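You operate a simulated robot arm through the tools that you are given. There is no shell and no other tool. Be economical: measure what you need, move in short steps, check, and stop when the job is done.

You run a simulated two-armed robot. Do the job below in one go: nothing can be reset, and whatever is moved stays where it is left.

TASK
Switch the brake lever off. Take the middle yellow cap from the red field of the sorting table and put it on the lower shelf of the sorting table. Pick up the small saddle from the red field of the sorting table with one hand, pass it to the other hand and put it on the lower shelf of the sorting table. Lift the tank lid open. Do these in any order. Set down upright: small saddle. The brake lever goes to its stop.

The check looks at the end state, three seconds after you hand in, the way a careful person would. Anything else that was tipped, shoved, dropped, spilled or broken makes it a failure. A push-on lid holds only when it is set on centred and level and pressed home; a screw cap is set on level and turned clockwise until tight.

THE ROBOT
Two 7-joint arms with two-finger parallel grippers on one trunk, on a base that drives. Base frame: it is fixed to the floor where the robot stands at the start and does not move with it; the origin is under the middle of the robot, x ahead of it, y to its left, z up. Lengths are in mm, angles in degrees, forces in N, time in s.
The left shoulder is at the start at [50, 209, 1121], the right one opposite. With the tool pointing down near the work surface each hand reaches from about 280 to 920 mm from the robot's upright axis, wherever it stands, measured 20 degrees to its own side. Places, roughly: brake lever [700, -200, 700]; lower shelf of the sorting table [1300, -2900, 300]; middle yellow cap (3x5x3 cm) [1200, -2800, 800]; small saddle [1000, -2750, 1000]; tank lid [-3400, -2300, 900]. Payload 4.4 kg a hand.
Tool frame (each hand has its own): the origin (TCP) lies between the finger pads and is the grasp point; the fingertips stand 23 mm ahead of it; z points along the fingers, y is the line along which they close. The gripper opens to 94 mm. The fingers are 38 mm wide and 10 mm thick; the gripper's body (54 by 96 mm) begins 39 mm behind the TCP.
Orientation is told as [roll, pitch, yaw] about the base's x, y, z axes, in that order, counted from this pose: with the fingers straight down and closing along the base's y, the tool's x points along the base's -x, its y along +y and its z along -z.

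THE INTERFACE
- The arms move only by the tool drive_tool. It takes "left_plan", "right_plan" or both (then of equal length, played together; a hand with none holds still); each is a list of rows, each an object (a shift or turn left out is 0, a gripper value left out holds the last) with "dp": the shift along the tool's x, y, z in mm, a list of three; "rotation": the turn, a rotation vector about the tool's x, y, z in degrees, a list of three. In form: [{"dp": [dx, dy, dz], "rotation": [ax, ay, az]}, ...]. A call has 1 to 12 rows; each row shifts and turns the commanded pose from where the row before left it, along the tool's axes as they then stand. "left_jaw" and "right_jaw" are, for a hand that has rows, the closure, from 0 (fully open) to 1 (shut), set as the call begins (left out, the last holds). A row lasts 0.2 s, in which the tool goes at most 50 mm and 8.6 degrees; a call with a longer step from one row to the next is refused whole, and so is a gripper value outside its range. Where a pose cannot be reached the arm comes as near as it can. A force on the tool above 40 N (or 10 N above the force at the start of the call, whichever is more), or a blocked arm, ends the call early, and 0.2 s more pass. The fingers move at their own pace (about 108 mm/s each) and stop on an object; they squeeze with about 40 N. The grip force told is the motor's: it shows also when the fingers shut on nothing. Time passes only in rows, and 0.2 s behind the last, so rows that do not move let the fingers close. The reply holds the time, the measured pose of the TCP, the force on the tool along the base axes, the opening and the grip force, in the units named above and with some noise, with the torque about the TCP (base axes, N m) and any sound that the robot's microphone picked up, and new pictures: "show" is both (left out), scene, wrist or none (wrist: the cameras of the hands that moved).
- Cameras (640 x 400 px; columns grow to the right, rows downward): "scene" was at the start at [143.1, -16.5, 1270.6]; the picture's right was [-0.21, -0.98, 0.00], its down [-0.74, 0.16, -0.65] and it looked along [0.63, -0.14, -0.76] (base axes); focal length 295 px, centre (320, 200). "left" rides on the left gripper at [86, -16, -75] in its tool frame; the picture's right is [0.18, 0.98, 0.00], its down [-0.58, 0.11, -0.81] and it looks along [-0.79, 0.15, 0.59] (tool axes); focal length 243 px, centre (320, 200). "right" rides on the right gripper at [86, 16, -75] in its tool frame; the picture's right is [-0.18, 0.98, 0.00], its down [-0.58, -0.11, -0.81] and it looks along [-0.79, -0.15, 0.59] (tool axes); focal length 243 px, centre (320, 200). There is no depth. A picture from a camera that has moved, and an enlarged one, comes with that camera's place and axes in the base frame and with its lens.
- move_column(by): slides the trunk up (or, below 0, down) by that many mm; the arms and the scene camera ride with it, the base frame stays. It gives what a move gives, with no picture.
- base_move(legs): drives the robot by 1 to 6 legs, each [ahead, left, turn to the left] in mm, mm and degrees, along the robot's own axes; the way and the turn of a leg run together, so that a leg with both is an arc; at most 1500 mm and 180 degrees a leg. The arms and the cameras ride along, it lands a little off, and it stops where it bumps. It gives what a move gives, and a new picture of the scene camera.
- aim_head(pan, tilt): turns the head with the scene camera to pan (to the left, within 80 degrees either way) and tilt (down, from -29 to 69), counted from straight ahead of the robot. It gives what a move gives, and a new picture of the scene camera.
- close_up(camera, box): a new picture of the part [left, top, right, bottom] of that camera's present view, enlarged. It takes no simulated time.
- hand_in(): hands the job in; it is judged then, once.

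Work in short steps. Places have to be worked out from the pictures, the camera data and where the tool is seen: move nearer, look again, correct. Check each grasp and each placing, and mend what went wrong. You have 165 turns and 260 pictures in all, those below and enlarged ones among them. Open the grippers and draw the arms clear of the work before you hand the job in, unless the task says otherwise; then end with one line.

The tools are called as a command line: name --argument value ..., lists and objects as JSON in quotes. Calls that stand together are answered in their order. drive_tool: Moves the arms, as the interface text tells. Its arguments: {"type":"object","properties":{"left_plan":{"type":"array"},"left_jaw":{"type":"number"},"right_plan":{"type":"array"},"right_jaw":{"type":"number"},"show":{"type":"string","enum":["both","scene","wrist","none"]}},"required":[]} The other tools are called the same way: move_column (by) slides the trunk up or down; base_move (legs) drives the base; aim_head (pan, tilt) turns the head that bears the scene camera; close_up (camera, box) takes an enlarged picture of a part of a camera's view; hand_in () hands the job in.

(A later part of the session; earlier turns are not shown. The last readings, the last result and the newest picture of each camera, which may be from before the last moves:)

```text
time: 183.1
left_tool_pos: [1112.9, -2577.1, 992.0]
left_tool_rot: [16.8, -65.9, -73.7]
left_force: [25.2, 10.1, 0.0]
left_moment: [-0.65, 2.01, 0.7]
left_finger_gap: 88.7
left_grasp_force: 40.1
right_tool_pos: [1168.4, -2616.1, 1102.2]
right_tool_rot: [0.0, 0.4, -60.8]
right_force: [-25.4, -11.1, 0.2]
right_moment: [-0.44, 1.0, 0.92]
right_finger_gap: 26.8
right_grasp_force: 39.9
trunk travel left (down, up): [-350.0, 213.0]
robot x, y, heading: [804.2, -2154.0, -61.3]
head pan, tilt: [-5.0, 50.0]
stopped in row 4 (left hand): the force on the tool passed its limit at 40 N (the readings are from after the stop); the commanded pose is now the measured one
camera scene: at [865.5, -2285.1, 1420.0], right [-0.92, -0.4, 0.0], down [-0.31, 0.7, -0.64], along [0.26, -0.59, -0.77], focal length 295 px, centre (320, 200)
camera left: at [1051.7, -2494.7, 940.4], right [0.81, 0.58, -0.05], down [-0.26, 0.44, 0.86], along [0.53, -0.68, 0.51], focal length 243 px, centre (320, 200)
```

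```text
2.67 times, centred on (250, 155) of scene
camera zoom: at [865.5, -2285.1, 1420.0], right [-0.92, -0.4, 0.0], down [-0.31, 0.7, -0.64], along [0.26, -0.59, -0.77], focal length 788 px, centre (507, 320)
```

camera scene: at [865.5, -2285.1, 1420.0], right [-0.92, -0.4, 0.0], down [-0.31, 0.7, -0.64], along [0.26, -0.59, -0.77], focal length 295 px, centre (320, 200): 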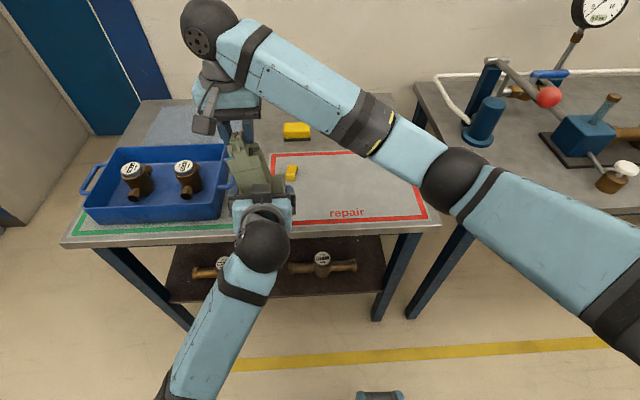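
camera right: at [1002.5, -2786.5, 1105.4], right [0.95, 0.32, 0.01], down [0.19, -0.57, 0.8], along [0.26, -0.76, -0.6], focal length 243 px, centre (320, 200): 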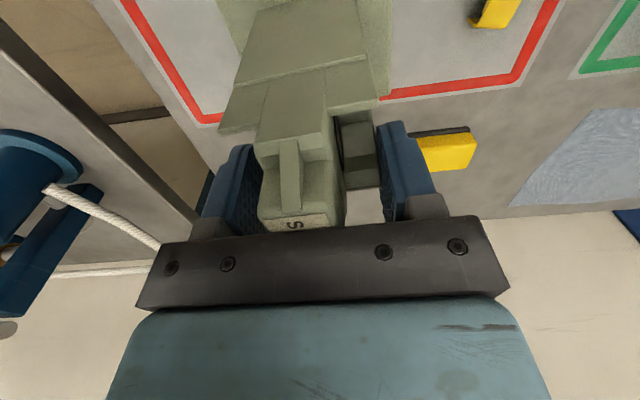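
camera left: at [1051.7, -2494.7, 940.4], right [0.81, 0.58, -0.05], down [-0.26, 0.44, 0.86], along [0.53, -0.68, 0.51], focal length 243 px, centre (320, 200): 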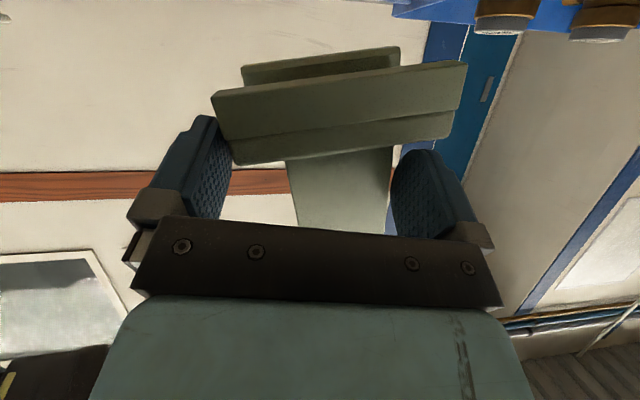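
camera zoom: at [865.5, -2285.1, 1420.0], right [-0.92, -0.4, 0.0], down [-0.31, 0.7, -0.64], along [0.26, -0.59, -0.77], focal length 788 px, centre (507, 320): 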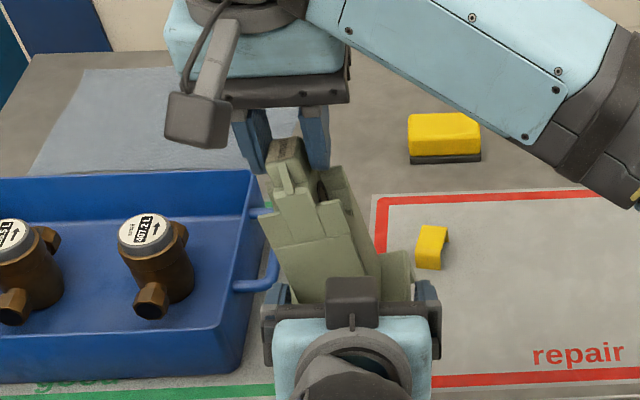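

The left finger caught the base, not the column. I open the left hand again and see how the saddle hangs from the right hand.

drive_tool --left_plan '[{}, {}, {}]' --left_jaw 0 --show "wrist"

close_up --camera "scene" --box '[180, 80, 320, 230]'

```text
time: 183.9
left_tool_pos: [1110.6, -2578.3, 991.9]
left_tool_rot: [16.9, -66.0, -74.3]
left_force: [15.6, 11.8, -12.1]
left_moment: [-0.28, 0.9, 0.45]
left_finger_gap: 94.2
left_grasp_force: 0.2
right_tool_pos: [1169.6, -2613.6, 1103.0]
right_tool_rot: [0.4, 0.1, -60.8]
right_force: [-14.8, -11.4, 6.2]
right_moment: [-0.62, 1.38, 0.83]
right_finger_gap: 27.5
right_grasp_force: 39.6
trunk travel left (down, up): [-350.0, 213.0]
robot x, y, heading: [806.6, -2156.6, -61.2]
head pan, tilt: [-5.0, 50.0]
camera left: at [1049.6, -2494.8, 940.7], right [0.81, 0.58, -0.05], down [-0.26, 0.44, 0.86], along [0.52, -0.68, 0.51], focal length 243 px, centre (320, 200)
```

left: 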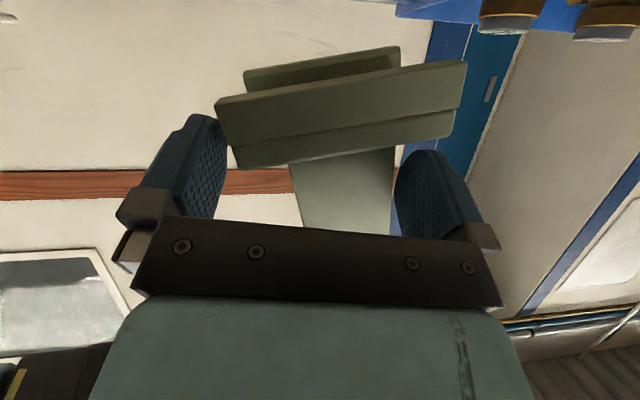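

```text
2.67 times, centred on (250, 155) of scene
camera zoom: at [865.5, -2284.9, 1420.0], right [-0.92, -0.4, 0.0], down [-0.31, 0.7, -0.64], along [0.26, -0.59, -0.77], focal length 788 px, centre (507, 320)
```

zoom: 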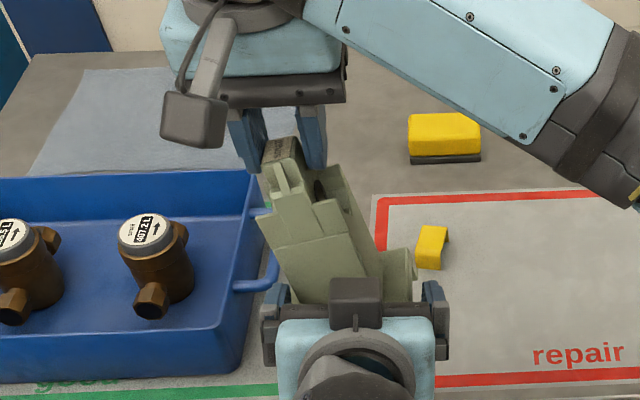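

The right hand pulled the top left while the left hand holds the bottom right. I shift the left hand to the left (+y) so the saddle can level out.

drive_tool --left_plan '[{"dp": [0, 10, 0]}, {"dp": [0, 10, 0]}, {"dp": [0, 10, 0]}, {"dp": [0, 10, 0]}, {}]' --show "wrist"

close_up --camera "scene" --box '[180, 80, 320, 230]'

```text
time: 185.1
left_tool_pos: [1143.3, -2556.9, 997.3]
left_tool_rot: [16.7, -66.0, -74.3]
left_force: [-8.5, -6.6, -5.2]
left_moment: [0.02, 0.11, -0.09]
left_finger_gap: 93.6
left_grasp_force: 0.0
right_tool_pos: [1171.0, -2613.5, 1102.5]
right_tool_rot: [0.5, 0.2, -60.6]
right_force: [8.7, 6.6, -1.2]
right_moment: [0.87, -0.94, -0.59]
right_finger_gap: 24.4
right_grasp_force: 39.6
trunk travel left (down, up): [-350.0, 213.0]
robot x, y, heading: [800.6, -2158.2, -61.2]
head pan, tilt: [-5.0, 50.0]
camera left: at [1083.1, -2474.3, 945.8], right [0.82, 0.58, -0.05], down [-0.26, 0.44, 0.86], along [0.52, -0.69, 0.51], focal length 243 px, centre (320, 200)
```

left: 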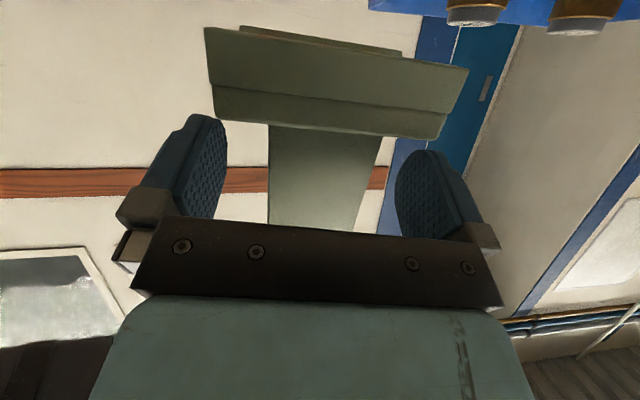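

```text
2.67 times, centred on (250, 155) of scene
camera zoom: at [865.5, -2285.0, 1420.0], right [-0.92, -0.4, 0.0], down [-0.31, 0.7, -0.64], along [0.26, -0.59, -0.77], focal length 788 px, centre (507, 320)
```

zoom: 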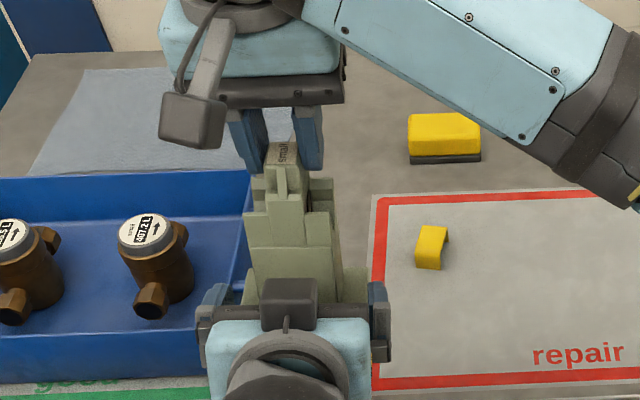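

The saddle's column is now centred between the left fingers, but a fingertip touches the base. I relax 12 mm right and raise the left hand 22 mm.

drive_tool --left_plan '[{"dp": [0, -12, 0]}, {"dp": [-11, 0, 0]}, {"dp": [-11, 0, 0]}, {}]' --show "wrist"

close_up --camera "scene" --box '[180, 80, 320, 230]'

```text
time: 186.1
left_tool_pos: [1150.9, -2563.6, 1005.5]
left_tool_rot: [24.9, -65.2, -81.3]
left_force: [0.3, -0.3, 0.0]
left_moment: [-0.06, -0.03, 0.03]
left_finger_gap: 93.9
left_grasp_force: 0.1
right_tool_pos: [1168.9, -2613.7, 1102.4]
right_tool_rot: [0.2, 0.3, -60.7]
right_force: [-0.4, 0.0, -6.1]
right_moment: [-0.08, -0.07, -0.01]
right_finger_gap: 22.6
right_grasp_force: 39.4
trunk travel left (down, up): [-350.0, 213.0]
robot x, y, heading: [801.1, -2154.6, -61.2]
head pan, tilt: [-5.0, 50.0]
camera left: at [1094.4, -2480.1, 952.7], right [0.81, 0.58, 0.01], down [-0.31, 0.42, 0.85], along [0.49, -0.7, 0.52], focal length 243 px, centre (320, 200)
```

left: 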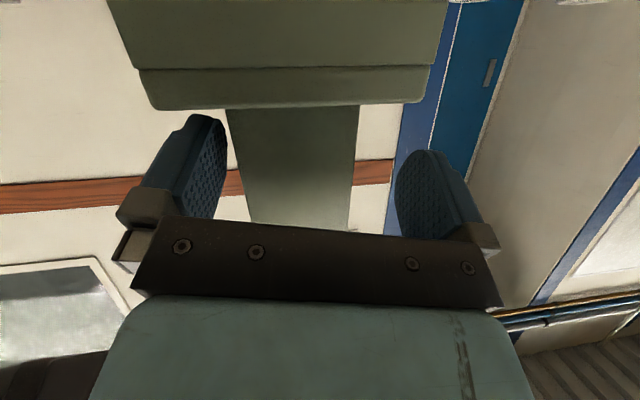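

```text
2.67 times, centred on (250, 155) of scene
camera zoom: at [865.6, -2284.7, 1420.0], right [-0.92, -0.4, 0.0], down [-0.31, 0.7, -0.64], along [0.26, -0.59, -0.77], focal length 788 px, centre (507, 320)
```

zoom: 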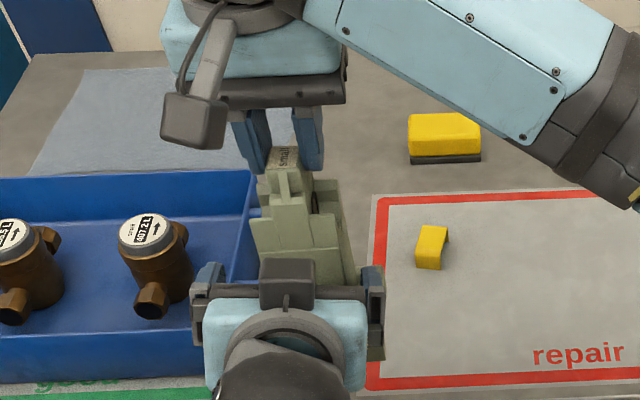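

Forces are now zero: the saddle hangs freely and level from the right hand. I roll the left hand level (-11°) and centre it on the column.

drive_tool --left_plan '[{"dp": [0, -4, 0], "rotation": [0, 0, -5.5]}, {"dp": [0, -4, 0], "rotation": [0, 0, -5.5]}, {}]' --show "wrist"

```text
time: 186.7
left_tool_pos: [1180.6, -2563.2, 1005.1]
left_tool_rot: [19.1, -69.3, -72.0]
left_force: [-8.0, -1.2, -1.1]
left_moment: [0.14, -0.08, -0.35]
left_finger_gap: 94.0
left_grasp_force: 0.1
right_tool_pos: [1171.3, -2613.3, 1102.5]
right_tool_rot: [0.6, 0.1, -60.5]
right_force: [7.6, 0.9, -4.0]
right_moment: [-0.1, -0.62, -0.03]
right_finger_gap: 25.2
right_grasp_force: 40.1
trunk travel left (down, up): [-350.0, 213.0]
robot x, y, heading: [800.9, -2154.2, -61.4]
head pan, tilt: [-5.0, 50.0]
stopped in row 3 (left hand): the arm was blocked; the commanded pose is now the measured one
camera left: at [1114.8, -2488.2, 946.5], right [0.77, 0.64, -0.06], down [-0.32, 0.46, 0.82], along [0.55, -0.62, 0.56], focal length 243 px, centre (320, 200)
```

left: 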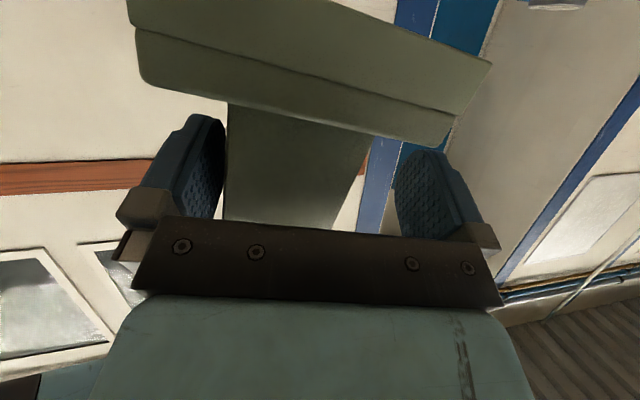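

The left arm is too folded here to turn properly. With the left hand holding still, I slide the saddle straight forward out of its open fingers.

drive_tool --right_plan '[{"dp": [0, 12, 0]}, {"dp": [-15, 0, 0]}, {"dp": [-20, 0, 0]}, {"dp": [-25, 0, 0]}, {"dp": [-30, 0, 0]}, {"dp": [-30, 0, 0]}, {"dp": [-20, -20, 0]}, {}]' --show "both"

```text
time: 188.5
left_tool_pos: [1180.6, -2562.7, 1004.2]
left_tool_rot: [19.0, -69.5, -71.8]
left_force: [-0.4, 0.1, -0.3]
left_moment: [-0.03, -0.01, 0.01]
left_finger_gap: 94.3
left_grasp_force: 0.1
right_tool_pos: [1237.2, -2737.4, 1103.5]
right_tool_rot: [0.5, 0.1, -60.6]
right_force: [-0.6, 0.0, -6.5]
right_moment: [-0.11, -0.08, 0.02]
right_finger_gap: 22.8
right_grasp_force: 39.4
trunk travel left (down, up): [-350.0, 213.0]
robot x, y, heading: [801.1, -2155.6, -61.2]
head pan, tilt: [-5.0, 50.0]
camera scene: at [866.1, -2284.3, 1420.1], right [-0.92, -0.4, 0.0], down [-0.31, 0.7, -0.64], along [0.26, -0.59, -0.77], focal length 295 px, centre (320, 200)
camera right: at [1207.6, -2652.7, 1178.0], right [0.95, 0.32, 0.01], down [0.19, -0.56, 0.8], along [0.26, -0.76, -0.59], focal length 243 px, centre (320, 200)
```

scene: 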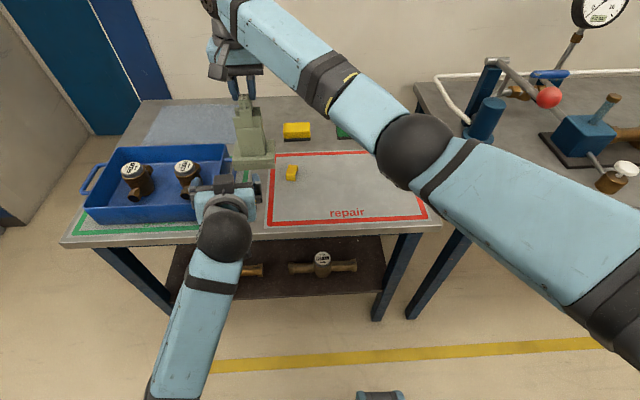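
right: 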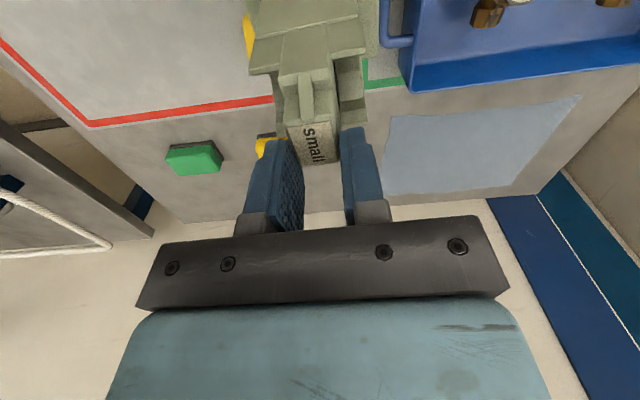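

The saddle is free, upright and securely held. I move the left hand to a less folded pre-grasp pose and correct its orientation.

drive_tool --left_plan '[{"dp": [-33, -19, 12]}, {"dp": [-33, -19, 12]}, {"dp": [0, 0, 13]}, {"dp": [0, 0, 13]}, {"rotation": [4.6, 2.5, -1.6]}, {"rotation": [4.6, 2.6, -1.6]}, {}]' --show "both"

```text
time: 189.2
left_tool_pos: [1217.1, -2606.1, 1023.5]
left_tool_rot: [41.2, -66.0, -91.1]
left_force: [-0.3, 0.1, -0.5]
left_moment: [-0.03, 0.0, -0.02]
left_finger_gap: 94.0
left_grasp_force: 0.1
right_tool_pos: [1236.5, -2738.0, 1102.5]
right_tool_rot: [0.5, 0.1, -60.6]
right_force: [-0.1, 0.2, -6.7]
right_moment: [-0.1, -0.04, 0.01]
right_finger_gap: 22.8
right_grasp_force: 40.4
trunk travel left (down, up): [-350.0, 213.0]
robot x, y, heading: [799.7, -2157.6, -61.4]
head pan, tilt: [-5.0, 50.0]
stopped in row 3 (left hand): the arm was blocked; the commanded pose is now the measured one
camera scene: at [865.9, -2284.7, 1420.0], right [-0.92, -0.4, 0.0], down [-0.31, 0.7, -0.64], along [0.26, -0.59, -0.77], focal length 295 px, centre (320, 200)
camera left: at [1158.4, -2528.3, 963.4], right [0.75, 0.65, 0.09], down [-0.44, 0.39, 0.81], along [0.49, -0.65, 0.58], focal length 243 px, centre (320, 200)
```

scene: 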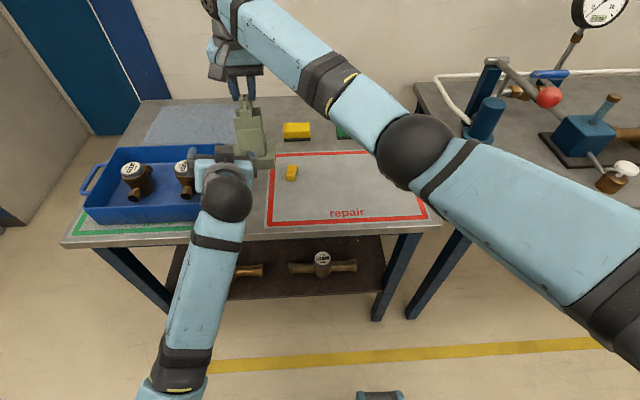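
left: 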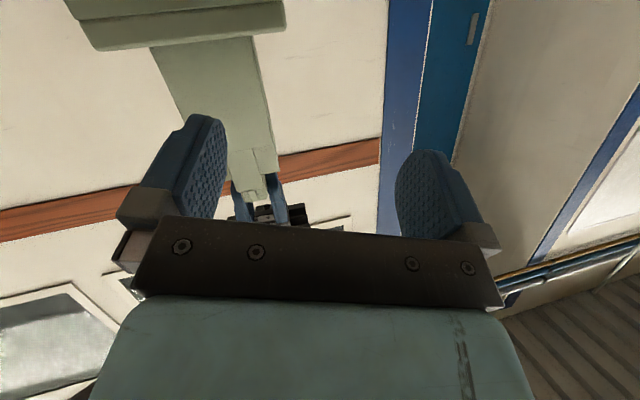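

The left arm keeps hitting a joint limit because the hands are too high relative to the shoulders. I raise the trunk 210 mm and lower both hands equally, giving the same arm geometry that worked at the tank.

move_column --by 210

drive_tool --left_plan '[{"dp": [38, -11, 0]}, {"dp": [38, -11, 0]}, {"dp": [38, -11, 0]}, {"dp": [38, -11, 0]}, {"dp": [38, -11, 0]}, {}]' --right_plan '[{"dp": [0, 0, 42]}, {"dp": [0, 0, 42]}, {"dp": [0, 0, 42]}, {"dp": [0, 0, 42]}, {"dp": [0, 0, 42]}, {}]' --show "both"

```text
time: 191.5
left_tool_pos: [1217.8, -2606.6, 1233.3]
left_tool_rot: [41.3, -66.0, -91.1]
left_force: [-0.2, 0.2, 1.0]
left_moment: [-0.03, -0.01, 0.01]
left_finger_gap: 93.8
left_grasp_force: 0.1
right_tool_pos: [1236.4, -2738.2, 1313.2]
right_tool_rot: [0.5, 0.2, -60.6]
right_force: [-1.1, -0.1, -6.4]
right_moment: [-0.12, -0.04, 0.01]
right_finger_gap: 22.7
right_grasp_force: 39.8
trunk travel left (down, up): [-560.0, 3.0]
robot x, y, heading: [799.4, -2153.6, -61.1]
head pan, tilt: [-5.0, 50.0]
```

```text
time: 192.2
left_tool_pos: [1254.0, -2614.6, 1225.2]
left_tool_rot: [70.7, -70.0, -118.2]
left_force: [-0.1, 0.1, 0.2]
left_moment: [0.02, 0.03, -0.01]
left_finger_gap: 94.1
left_grasp_force: 0.1
right_tool_pos: [1235.6, -2736.9, 1208.5]
right_tool_rot: [0.5, 0.3, -60.6]
right_force: [0.8, -0.1, -5.8]
right_moment: [-0.14, -0.05, -0.03]
right_finger_gap: 22.9
right_grasp_force: 39.7
trunk travel left (down, up): [-560.0, 3.0]
robot x, y, heading: [801.7, -2158.1, -61.1]
head pan, tilt: [-5.0, 50.0]
stopped in row 3 (left hand): the arm was blocked; the commanded pose is now the measured one
camera scene: at [866.5, -2285.8, 1630.0], right [-0.92, -0.4, 0.0], down [-0.31, 0.7, -0.64], along [0.26, -0.59, -0.77], focal length 295 px, centre (320, 200)
camera right: at [1206.9, -2652.4, 1283.7], right [0.95, 0.32, 0.01], down [0.19, -0.57, 0.8], along [0.26, -0.76, -0.6], focal length 243 px, centre (320, 200)
camera left: at [1206.9, -2545.1, 1146.8], right [0.73, 0.67, 0.14], down [-0.57, 0.47, 0.67], along [0.38, -0.57, 0.73], focal length 243 px, centre (320, 200)
```

scene: 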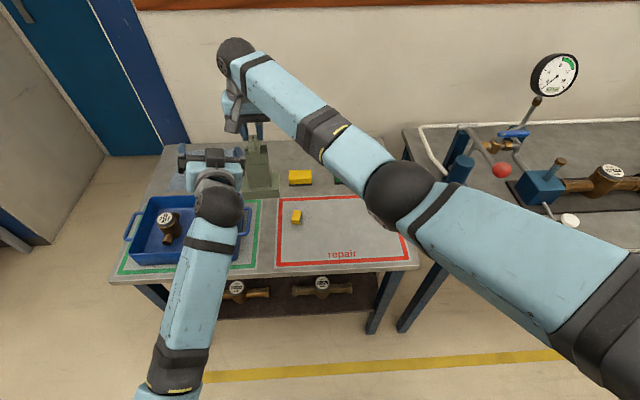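
right: 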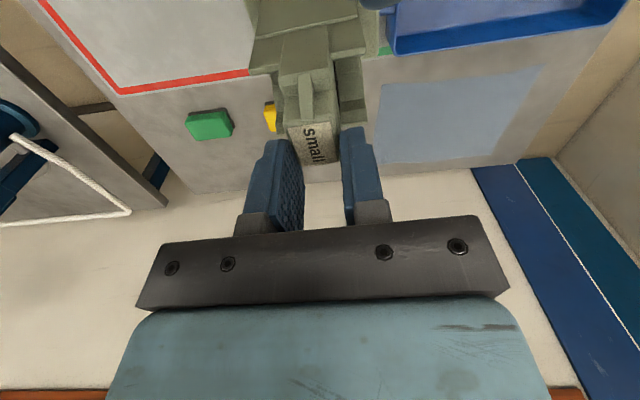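
left: 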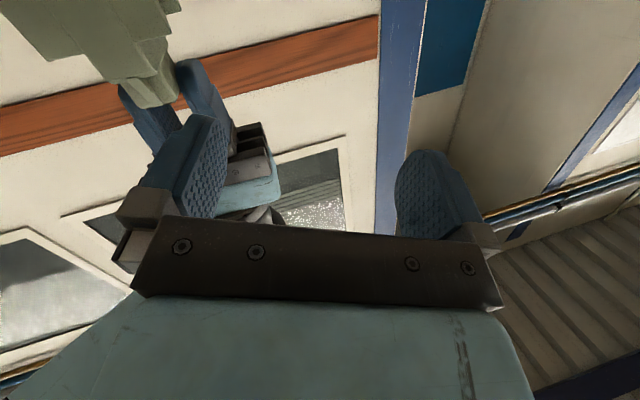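

The left arm is stuck against a joint limit. I back it away to the left and turn it to point down, to restore a normal posture.

drive_tool --left_plan '[{"dp": [0, 25, -10], "rotation": [0, 8, 0]}, {"dp": [0, 25, -10], "rotation": [0, 8, 0]}, {"dp": [0, 25, -10], "rotation": [0, 8, 0]}, {"dp": [0, 25, 0], "rotation": [0, 8, 0]}, {"rotation": [0, 8, -3]}, {"rotation": [0, 8, -3]}, {"rotation": [0, 8, -3]}, {"rotation": [0, 8, -3]}, {"rotation": [0, 8, -3]}, {}]' --show "scene"

```text
time: 193.3
left_tool_pos: [1346.2, -2505.3, 1258.4]
left_tool_rot: [38.5, -44.0, -74.5]
left_force: [0.2, -0.5, 0.7]
left_moment: [-0.04, 0.04, -0.02]
left_finger_gap: 93.8
left_grasp_force: 0.0
right_tool_pos: [1234.6, -2738.5, 1207.5]
right_tool_rot: [0.4, 0.3, -60.6]
right_force: [-0.9, -0.3, -6.8]
right_moment: [-0.1, -0.05, 0.02]
right_finger_gap: 22.8
right_grasp_force: 39.8
trunk travel left (down, up): [-560.0, 3.0]
robot x, y, heading: [801.9, -2155.4, -61.2]
head pan, tilt: [-5.0, 50.0]
stopped in row 5 (left hand): the arm was blocked; the commanded pose is now the measured one
camera scene: at [866.5, -2286.0, 1629.9], right [-0.92, -0.4, 0.0], down [-0.31, 0.7, -0.64], along [0.26, -0.59, -0.77], focal length 295 px, centre (320, 200)
```

scene: 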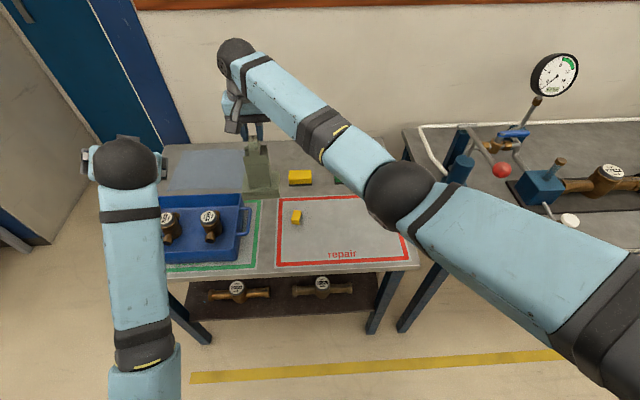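

I rotate directly (one axis) toward pointing straight down while drawing the hand back.

drive_tool --left_plan '[{"dp": [10, 4, -10], "rotation": [4.5, 6.6, 0.4]}, {"dp": [10, 4, -10], "rotation": [4.5, 6.6, 0.4]}, {"dp": [10, 4, -10], "rotation": [4.5, 6.6, 0.4]}, {"rotation": [4.5, 6.6, 0.4]}, {"rotation": [4.5, 6.6, 0.4]}, {"rotation": [4.5, 6.6, 0.4]}, {"rotation": [4.5, 6.6, 0.4]}, {}]' --show "scene"

```text
time: 194.5
left_tool_pos: [1394.0, -2435.0, 1258.8]
left_tool_rot: [19.3, -14.8, -60.1]
left_force: [0.9, 0.2, 0.2]
left_moment: [0.04, 0.04, 0.0]
left_finger_gap: 94.0
left_grasp_force: 0.0
left hand out of reach, approached as far as the arm can: row 5
right_tool_pos: [1237.2, -2737.0, 1206.6]
right_tool_rot: [0.5, 0.2, -60.6]
right_force: [1.4, 0.2, -5.5]
right_moment: [-0.12, -0.08, -0.01]
right_finger_gap: 22.5
right_grasp_force: 40.2
trunk travel left (down, up): [-560.0, 3.0]
robot x, y, heading: [805.2, -2157.1, -61.2]
head pan, tilt: [-5.0, 50.0]
stopped in row 5 (left hand): the arm was blocked; the commanded pose is now the measured one
camera scene: at [868.0, -2285.9, 1629.8], right [-0.92, -0.4, 0.0], down [-0.31, 0.7, -0.64], along [0.26, -0.59, -0.77], focal length 295 px, centre (320, 200)
```

scene: 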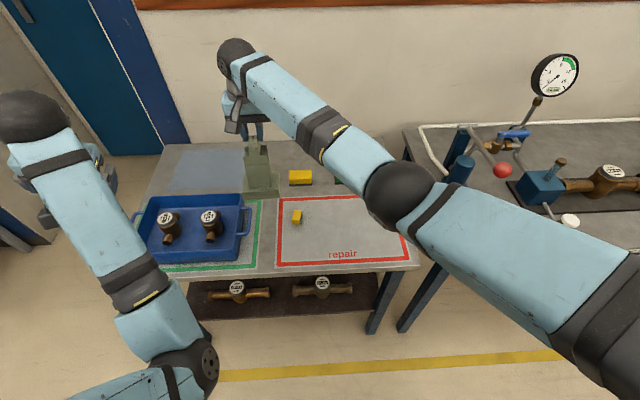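

The left elbow has flipped inward. I extend the left arm forward and up so it can unfold the normal way.

drive_tool --left_plan '[{"dp": [-36, 5, -20]}, {"dp": [-36, 5, -20]}, {"dp": [-36, 5, -20]}, {"dp": [-36, 5, -20]}, {"dp": [-36, 5, -20]}, {"dp": [-36, 5, -20]}, {"dp": [-36, 5, -15]}, {"dp": [-36, 5, -15]}, {}]' --show "scene"

```text
time: 196.5
left_tool_pos: [1500.1, -2645.8, 1484.6]
left_tool_rot: [19.3, -14.9, -60.2]
left_force: [-0.1, 0.4, -1.0]
left_moment: [-0.02, -0.01, 0.01]
left_finger_gap: 93.9
left_grasp_force: 0.1
right_tool_pos: [1234.5, -2736.0, 1209.4]
right_tool_rot: [0.5, 0.2, -60.5]
right_force: [0.5, 0.4, -5.9]
right_moment: [-0.1, -0.07, -0.02]
right_finger_gap: 23.0
right_grasp_force: 40.0
trunk travel left (down, up): [-560.0, 3.0]
robot x, y, heading: [801.1, -2157.2, -61.3]
head pan, tilt: [-5.0, 50.0]
camera scene: at [865.8, -2284.8, 1630.1], right [-0.92, -0.4, 0.0], down [-0.31, 0.7, -0.64], along [0.26, -0.59, -0.77], focal length 295 px, centre (320, 200)
```

scene: 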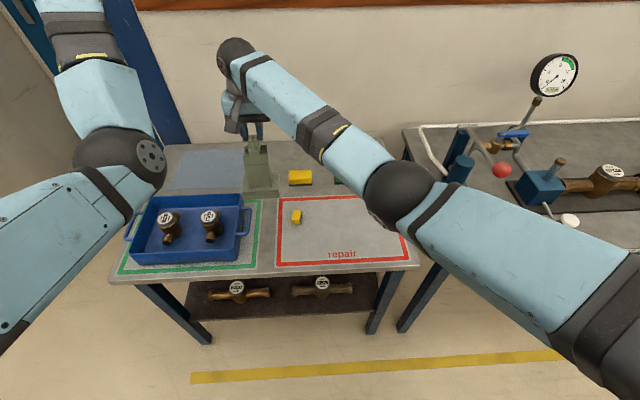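

The arm moves freely here. I return the left hand to pointing straight down, then bring it back in its normal posture.

drive_tool --left_plan '[{"rotation": [6.4, 4.8, 1.2]}, {"rotation": [6.4, 4.8, 1.2]}, {"rotation": [6.4, 4.8, 1.2]}, {"dp": [28, -12, 26]}, {"dp": [28, -12, 26]}, {"dp": [28, -12, 26]}, {"dp": [28, -12, 26]}, {"dp": [28, -12, 26]}, {"dp": [28, -12, 26]}, {"dp": [28, -12, 26]}, {}]' --show "scene"

```text
time: 198.9
left_tool_pos: [1445.5, -2555.7, 1269.7]
left_tool_rot: [0.4, -0.3, -60.8]
left_force: [0.0, 1.1, -0.3]
left_moment: [0.0, -0.03, 0.03]
left_finger_gap: 94.2
left_grasp_force: 0.0
left hand out of reach, approached as far as the arm can: row 5, 6, 7, 8, 9, 10
right_tool_pos: [1235.9, -2736.6, 1209.9]
right_tool_rot: [0.6, 0.2, -60.6]
right_force: [-0.7, 0.7, -6.9]
right_moment: [-0.11, -0.02, 0.01]
right_finger_gap: 22.6
right_grasp_force: 40.3
trunk travel left (down, up): [-560.0, 3.0]
robot x, y, heading: [802.0, -2155.8, -61.0]
head pan, tilt: [-5.0, 50.0]
camera scene: at [865.9, -2285.4, 1630.0], right [-0.92, -0.4, 0.0], down [-0.31, 0.7, -0.64], along [0.26, -0.59, -0.77], focal length 295 px, centre (320, 200)
```

scene: 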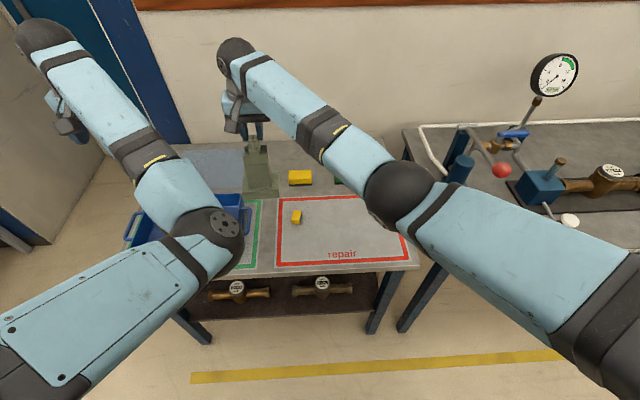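

The elbow is indeed flipped inward. Turning the wrist yaw back to -90° (the earlier good posture) may swing it out again.

drive_tool --left_plan '[{"rotation": [0, 0, 8]}, {"rotation": [0, 0, 8]}, {"rotation": [0, 0, 8]}, {"rotation": [0, 0, 8]}, {"rotation": [0, 0, 8]}, {"rotation": [0, 0, 8]}, {"rotation": [0, 0, 8]}, {"rotation": [0, 0, 8]}, {"rotation": [0, 0, 8]}, {"rotation": [0, 0, 8]}, {"rotation": [0, 0, 8]}, {}]' --show "scene"

```text
time: 201.5
left_tool_pos: [1445.9, -2554.3, 1270.0]
left_tool_rot: [0.3, 0.2, -148.9]
left_force: [0.1, 0.4, -0.1]
left_moment: [0.03, -0.01, -0.02]
left_finger_gap: 94.0
left_grasp_force: 0.0
right_tool_pos: [1236.3, -2736.4, 1210.0]
right_tool_rot: [0.6, 0.2, -60.6]
right_force: [-0.1, 0.6, -5.7]
right_moment: [-0.14, -0.09, 0.01]
right_finger_gap: 22.4
right_grasp_force: 39.6
trunk travel left (down, up): [-560.0, 3.0]
robot x, y, heading: [802.0, -2154.3, -61.1]
head pan, tilt: [-5.0, 50.0]
camera scene: at [866.1, -2285.2, 1630.0], right [-0.92, -0.4, 0.0], down [-0.31, 0.7, -0.64], along [0.26, -0.59, -0.77], focal length 295 px, centre (320, 200)
```

scene: 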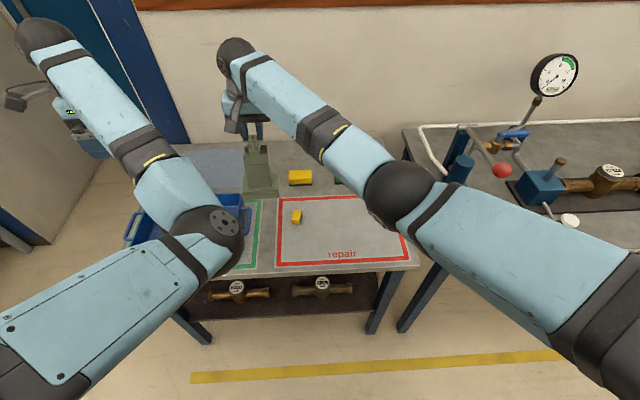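

Try pointing the left hand inward (to the right), which should force the elbow outward.

drive_tool --left_plan '[{"rotation": [0, -8, 0]}, {"rotation": [0, -8, 0]}, {"rotation": [0, -8, 0]}, {"rotation": [0, -8, 0]}, {"rotation": [0, -8, 0]}, {"rotation": [0, -8, 0]}, {"rotation": [0, -8, 0]}, {"rotation": [0, -8, 0]}, {"rotation": [0, -8, 0]}, {}]' --show "scene"

```text
time: 203.7
left_tool_pos: [1458.5, -2564.3, 1261.7]
left_tool_rot: [0.6, -71.9, -149.8]
left_force: [0.0, 0.2, -0.4]
left_moment: [0.0, -0.02, 0.0]
left_finger_gap: 94.1
left_grasp_force: 0.0
left hand out of reach, approached as far as the arm can: row 1, 2
right_tool_pos: [1234.3, -2737.1, 1208.2]
right_tool_rot: [0.5, 0.2, -60.6]
right_force: [0.1, -0.2, -5.1]
right_moment: [-0.14, 0.0, 0.01]
right_finger_gap: 22.7
right_grasp_force: 40.3
trunk travel left (down, up): [-560.0, 3.0]
robot x, y, heading: [800.5, -2156.5, -61.5]
head pan, tilt: [-5.0, 50.0]
camera scene: at [865.2, -2285.7, 1630.0], right [-0.92, -0.4, 0.0], down [-0.31, 0.7, -0.64], along [0.26, -0.59, -0.77], focal length 295 px, centre (320, 200)
```

scene: 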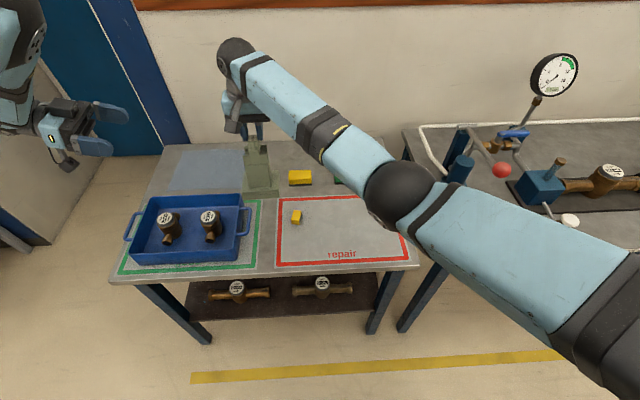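

The elbow has flipped back outward. Now I bring the saddle to the right-centre, turn it 48° to face the left hand, and turn the left hand's heading to match the pose that worked at the lever.

drive_tool --right_plan '[{"dp": [4, -36, 21]}, {"dp": [4, -36, 21]}, {"dp": [4, -36, 21]}, {"dp": [4, -36, 21]}, {"dp": [4, -36, 21]}, {"rotation": [0, 0, 8]}, {"rotation": [0, 0, 8]}, {"rotation": [0, 0, 8]}, {"rotation": [0, 0, 8]}, {"rotation": [0, 0, 8]}, {"rotation": [0, 0, 8]}, {}]' --left_plan '[{"rotation": [-7.6, 0, -2.5]}, {"rotation": [-7.6, 0, -2.5]}, {"rotation": [-7.6, 0, -2.5]}, {"rotation": [-7.6, 0, -2.5]}, {"rotation": [-7.6, 0, -2.5]}, {}, {}, {}, {}, {}, {}, {}]' --show "scene"

```text
time: 206.3
left_tool_pos: [1460.9, -2564.6, 1259.3]
left_tool_rot: [0.1, -72.0, -109.3]
left_force: [0.0, -0.2, 0.4]
left_moment: [0.0, -0.04, -0.01]
left_finger_gap: 94.1
left_grasp_force: 0.0
right_tool_pos: [1070.3, -2807.5, 1103.3]
right_tool_rot: [0.2, 0.5, -108.6]
right_force: [0.1, -0.5, -5.8]
right_moment: [-0.11, 0.08, -0.01]
right_finger_gap: 22.9
right_grasp_force: 40.2
trunk travel left (down, up): [-560.0, 3.0]
robot x, y, heading: [798.0, -2155.2, -61.5]
head pan, tilt: [-5.0, 50.0]
camera scene: at [866.0, -2285.3, 1630.0], right [-0.92, -0.4, 0.0], down [-0.31, 0.7, -0.64], along [0.26, -0.59, -0.77], focal length 295 px, centre (320, 200)
```

scene: 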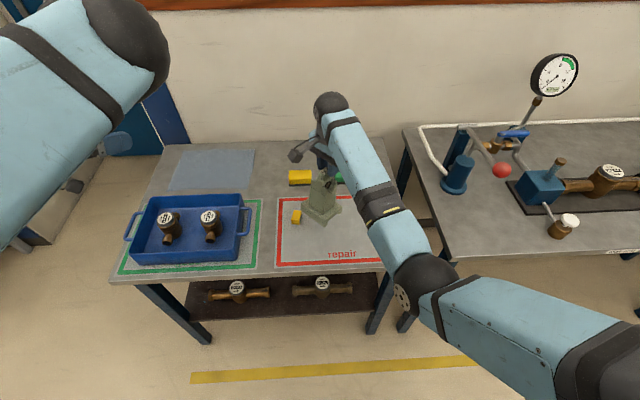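

Both yaws match (-109°). I bring the left hand toward a pre-grasp point 120 mm short of the column.

drive_tool --left_plan '[{"dp": [13.7, -28.7, 30.2]}, {"dp": [13.7, -28.7, 30.2]}, {"dp": [13.7, -28.7, 30.2]}, {"dp": [13.7, -28.7, 30.2]}, {"dp": [13.7, -28.7, 30.2]}, {"dp": [13.7, -28.7, 30.2]}, {"dp": [13.7, -28.7, 30.2]}, {"dp": [13.7, -28.7, 25]}, {"dp": [13.7, -28.7, 25]}, {"dp": [13.7, -28.7, 25]}, {}]'

close_up --camera "scene" --box '[220, 120, 400, 270]'

```text
time: 208.7
left_tool_pos: [1254.2, -2691.4, 990.8]
left_tool_rot: [0.1, -72.1, -109.5]
left_force: [0.3, -0.5, 0.5]
left_moment: [-0.01, 0.0, 0.03]
left_finger_gap: 93.8
left_grasp_force: 0.0
left hand out of reach, approached as far as the arm can: row 5, 6, 7, 8, 9, 10
right_tool_pos: [1069.2, -2806.5, 1103.3]
right_tool_rot: [0.1, 0.4, -108.5]
right_force: [-0.5, -0.9, -5.8]
right_moment: [-0.15, 0.03, -0.02]
right_finger_gap: 22.7
right_grasp_force: 40.1
trunk travel left (down, up): [-560.0, 3.0]
robot x, y, heading: [805.1, -2151.8, -61.1]
head pan, tilt: [-5.0, 50.0]
camera scene: at [865.9, -2284.9, 1630.0], right [-0.92, -0.4, 0.0], down [-0.31, 0.7, -0.64], along [0.26, -0.59, -0.77], focal length 295 px, centre (320, 200)
camera left: at [1273.4, -2593.6, 932.1], right [0.95, -0.27, -0.17], down [0.3, 0.52, 0.8], along [-0.13, -0.81, 0.57], focal length 243 px, centre (320, 200)
```

scene: 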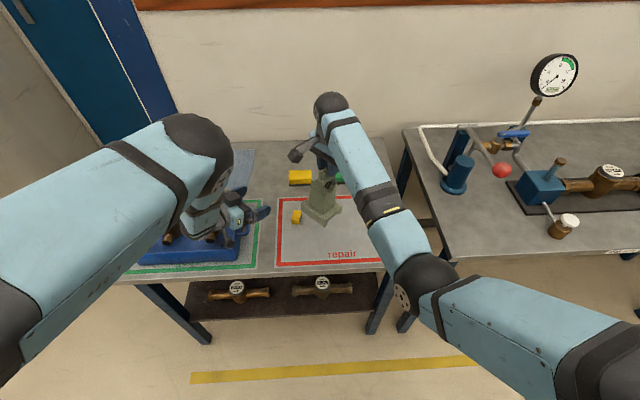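
left: 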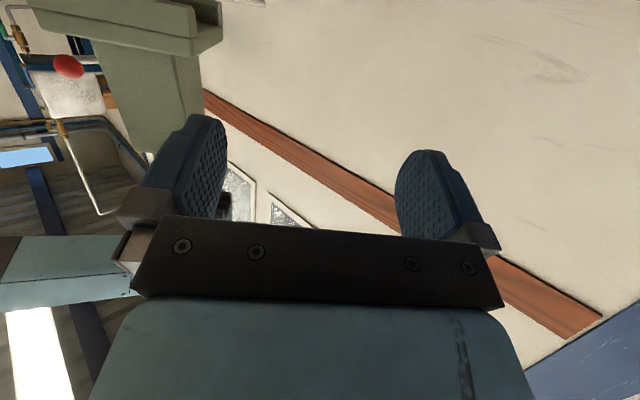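

```text
2.67 times, centred on (310, 195) of scene
camera zoom: at [865.9, -2284.9, 1630.0], right [-0.92, -0.4, 0.0], down [-0.31, 0.7, -0.64], along [0.26, -0.59, -0.77], focal length 788 px, centre (347, 213)
```

zoom: 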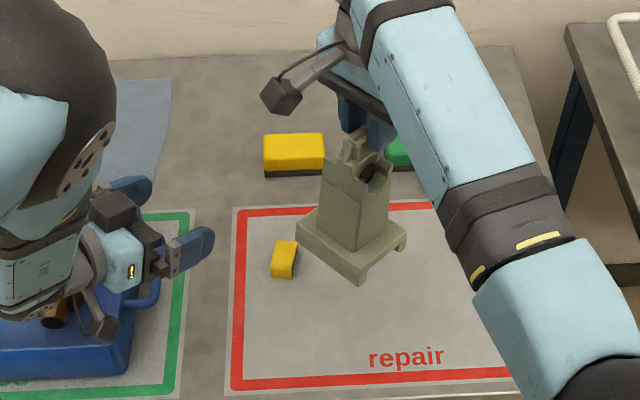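

The left hand can't get that close to centre, but its orientation is right. I settle it at about (688,140,1040) in the robot frame and will bring the saddle to it instead.

drive_tool --left_plan '[{"dp": [3, 33, -14]}, {"dp": [3, 33, -14]}, {"dp": [3, 33, -14]}, {"dp": [3, 33, -14]}, {}]' --show "none"

```text
time: 209.9
left_tool_pos: [1396.2, -2682.8, 999.9]
left_tool_rot: [0.2, -72.0, -109.4]
left_force: [-0.1, 0.0, 0.3]
left_moment: [-0.01, 0.03, -0.01]
left_finger_gap: 94.1
left_grasp_force: 0.1
right_tool_pos: [1069.3, -2807.4, 1104.4]
right_tool_rot: [0.2, 0.6, -108.5]
right_force: [-0.9, -0.7, -6.4]
right_moment: [-0.11, 0.05, -0.01]
right_finger_gap: 22.4
right_grasp_force: 40.4
trunk travel left (down, up): [-560.0, 3.0]
robot x, y, heading: [801.9, -2152.7, -61.2]
head pan, tilt: [-5.0, 50.0]
```

Commands are taken from the measured pose. I redirect the left hand to about (650,120,1040).

drive_tool --left_plan '[{"dp": [-10.5, -35, 6]}, {"dp": [-10.5, -35, 6]}, {"dp": [-10.5, -35, 6]}, {"dp": [-10.5, -35, 6]}, {"dp": [-10.5, -35, 6]}, {}]' --show "wrist"

```text
time: 211.3
left_tool_pos: [1269.9, -2671.4, 1017.5]
left_tool_rot: [0.2, -72.0, -109.5]
left_force: [-0.4, 0.1, -0.4]
left_moment: [0.0, -0.03, 0.01]
left_finger_gap: 94.3
left_grasp_force: 0.0
left hand out of reach, approached as far as the arm can: row 4, 5
right_tool_pos: [1070.5, -2805.9, 1103.5]
right_tool_rot: [0.2, 0.5, -108.5]
right_force: [-0.8, 0.3, -6.0]
right_moment: [-0.11, 0.05, 0.01]
right_finger_gap: 22.9
right_grasp_force: 39.9
trunk travel left (down, up): [-560.0, 3.0]
robot x, y, heading: [803.5, -2157.7, -61.2]
head pan, tilt: [-5.0, 50.0]
camera left: at [1288.0, -2574.7, 956.8], right [0.95, -0.27, -0.17], down [0.29, 0.52, 0.8], along [-0.13, -0.81, 0.57], focal length 243 px, centre (320, 200)
```

left: 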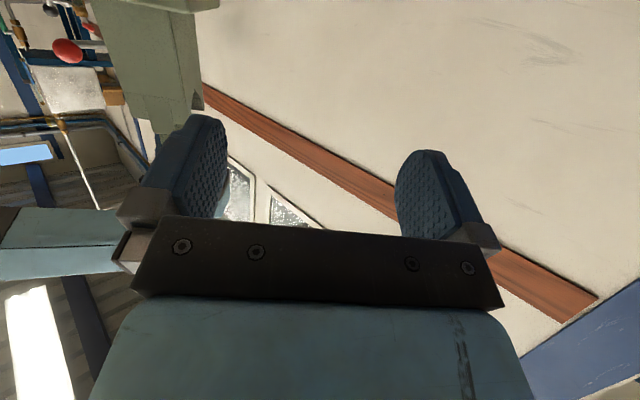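

The left hand stays here. I bring the saddle onto its axis, about 115 mm ahead of the fingers.

drive_tool --right_plan '[{"dp": [19, 36.5, -5]}, {"dp": [19, 36.5, -5]}, {"dp": [19, 36.5, -5]}, {"dp": [19, 36.5, -5]}, {}]' --show "scene"

close_up --camera "left" --box '[0, 0, 640, 400]'

```text
time: 212.5
left_tool_pos: [1269.1, -2673.2, 1016.3]
left_tool_rot: [0.3, -72.0, -109.5]
left_force: [0.5, -0.5, 1.1]
left_moment: [-0.02, 0.0, 0.02]
left_finger_gap: 93.8
left_grasp_force: 0.1
right_tool_pos: [1227.9, -2778.8, 1121.2]
right_tool_rot: [0.3, 0.5, -108.5]
right_force: [0.0, 0.3, -6.2]
right_moment: [-0.1, 0.01, -0.04]
right_finger_gap: 22.6
right_grasp_force: 40.0
trunk travel left (down, up): [-560.0, 3.0]
robot x, y, heading: [800.4, -2153.1, -61.3]
head pan, tilt: [-5.0, 50.0]
camera scene: at [864.9, -2285.8, 1630.0], right [-0.92, -0.4, 0.0], down [-0.31, 0.7, -0.64], along [0.26, -0.59, -0.77], focal length 295 px, centre (320, 200)
```

scene: 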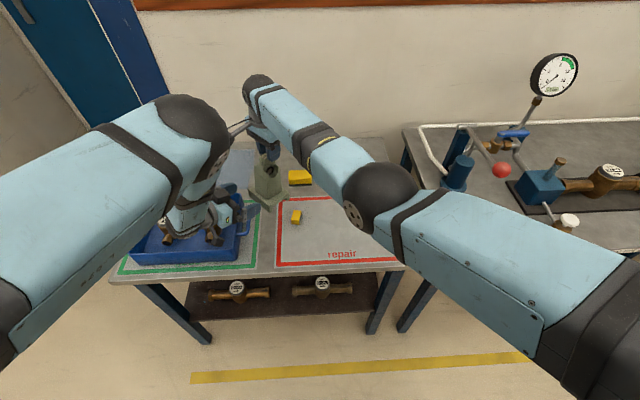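

```text
1.00 times, centred on (320, 200) of left (not enlarged: the box is as wide or as high as the picture)
camera zoom: at [1287.7, -2575.0, 956.7], right [0.95, -0.27, -0.17], down [0.29, 0.52, 0.8], along [-0.13, -0.81, 0.57], focal length 243 px, centre (320, 200)
```

zoom: 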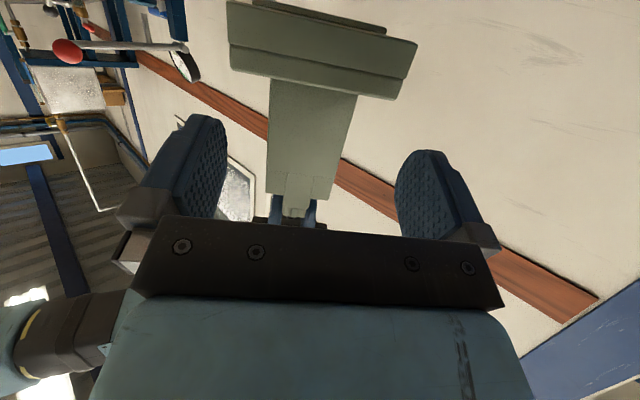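

Column is centred on the left hand's axis; it should come about 22 mm lower. I lower the saddle and slide it 60 mm in, then check.

drive_tool --right_plan '[{"dp": [0, 5, 11]}, {"dp": [0, 0, 11]}, {"dp": [20, 0, 0]}, {"dp": [20, 0, 0]}, {"dp": [20, 0, 0]}, {}]' --show "none"

close_up --camera "left" --box '[0, 0, 640, 400]'

close_up --camera "scene" --box '[160, 90, 340, 260]'

```text
time: 213.9
left_tool_pos: [1269.4, -2673.0, 1016.2]
left_tool_rot: [0.2, -72.0, -109.4]
left_force: [0.5, 0.1, -0.8]
left_moment: [0.0, -0.01, -0.01]
left_finger_gap: 93.8
left_grasp_force: 0.0
right_tool_pos: [1253.9, -2726.0, 1113.6]
right_tool_rot: [0.2, 0.5, -108.6]
right_force: [-0.6, -1.0, -4.7]
right_moment: [-0.11, 0.01, 0.0]
right_finger_gap: 22.7
right_grasp_force: 39.9
right hand out of reach, approached as far as the arm can: row 2
trunk travel left (down, up): [-560.0, 3.0]
robot x, y, heading: [806.9, -2153.2, -61.5]
head pan, tilt: [-5.0, 50.0]
```

```text
1.00 times, centred on (320, 200) of left (not enlarged: the box is as wide or as high as the picture)
camera zoom: at [1288.4, -2574.7, 956.5], right [0.95, -0.27, -0.17], down [0.3, 0.52, 0.8], along [-0.13, -0.81, 0.57], focal length 243 px, centre (320, 200)
```

zoom: 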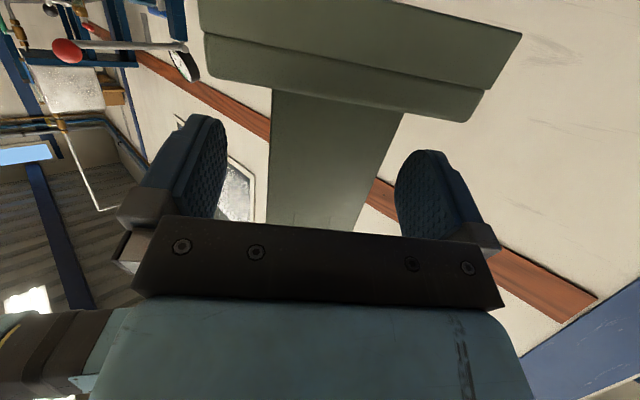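

```text
2.35 times, centred on (250, 175) of scene
camera zoom: at [866.1, -2285.3, 1630.0], right [-0.92, -0.4, 0.0], down [-0.31, 0.7, -0.64], along [0.26, -0.59, -0.77], focal length 695 px, centre (485, 259)
```

zoom: 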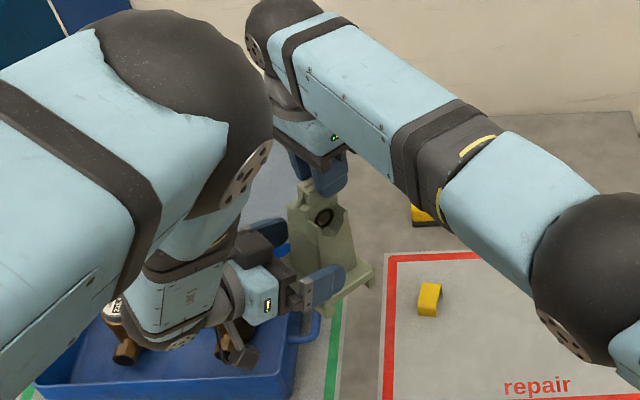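

Good alignment. I lower the saddle another 14 mm and slide 45 mm further in.

drive_tool --right_plan '[{"dp": [0, 0, 7]}, {"dp": [0, 0, 7]}, {"dp": [15, 0, 0]}, {"dp": [15, 0, 0]}, {"dp": [15, 0, 0]}, {}]' --show "none"

close_up --camera "left" --box '[0, 0, 640, 400]'

close_up --camera "scene" --box '[160, 90, 340, 260]'

```text
time: 215.3
left_tool_pos: [1270.0, -2671.9, 1015.5]
left_tool_rot: [0.1, -71.9, -109.4]
left_force: [0.5, -0.4, 0.1]
left_moment: [0.02, 0.0, -0.01]
left_finger_gap: 93.9
left_grasp_force: 0.1
right_tool_pos: [1269.8, -2683.6, 1099.7]
right_tool_rot: [0.3, 0.5, -108.4]
right_force: [-0.7, 0.1, -5.9]
right_moment: [-0.17, 0.03, -0.04]
right_finger_gap: 22.6
right_grasp_force: 40.3
trunk travel left (down, up): [-560.0, 3.0]
robot x, y, heading: [802.4, -2155.1, -61.6]
head pan, tilt: [-5.0, 50.0]
```

```text
1.00 times, centred on (320, 200) of left (not enlarged: the box is as wide or as high as the picture)
camera zoom: at [1288.4, -2574.7, 956.6], right [0.95, -0.27, -0.17], down [0.3, 0.52, 0.8], along [-0.13, -0.81, 0.57], focal length 243 px, centre (320, 200)
```

zoom: 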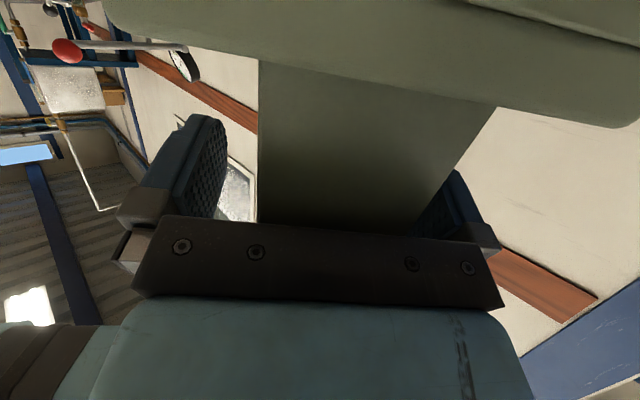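

```text
2.35 times, centred on (250, 175) of scene
camera zoom: at [866.0, -2285.2, 1630.0], right [-0.92, -0.4, 0.0], down [-0.31, 0.7, -0.64], along [0.26, -0.59, -0.77], focal length 695 px, centre (485, 259)
```

zoom: 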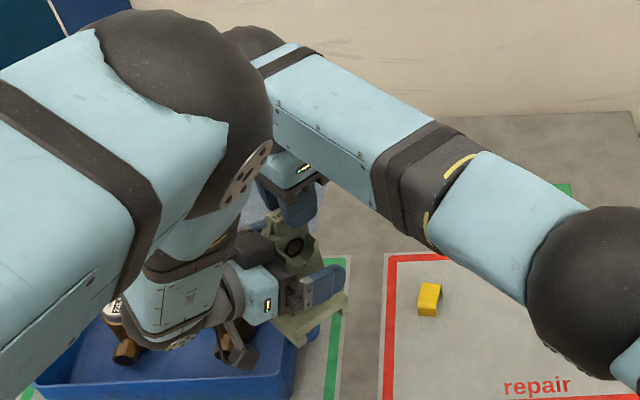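

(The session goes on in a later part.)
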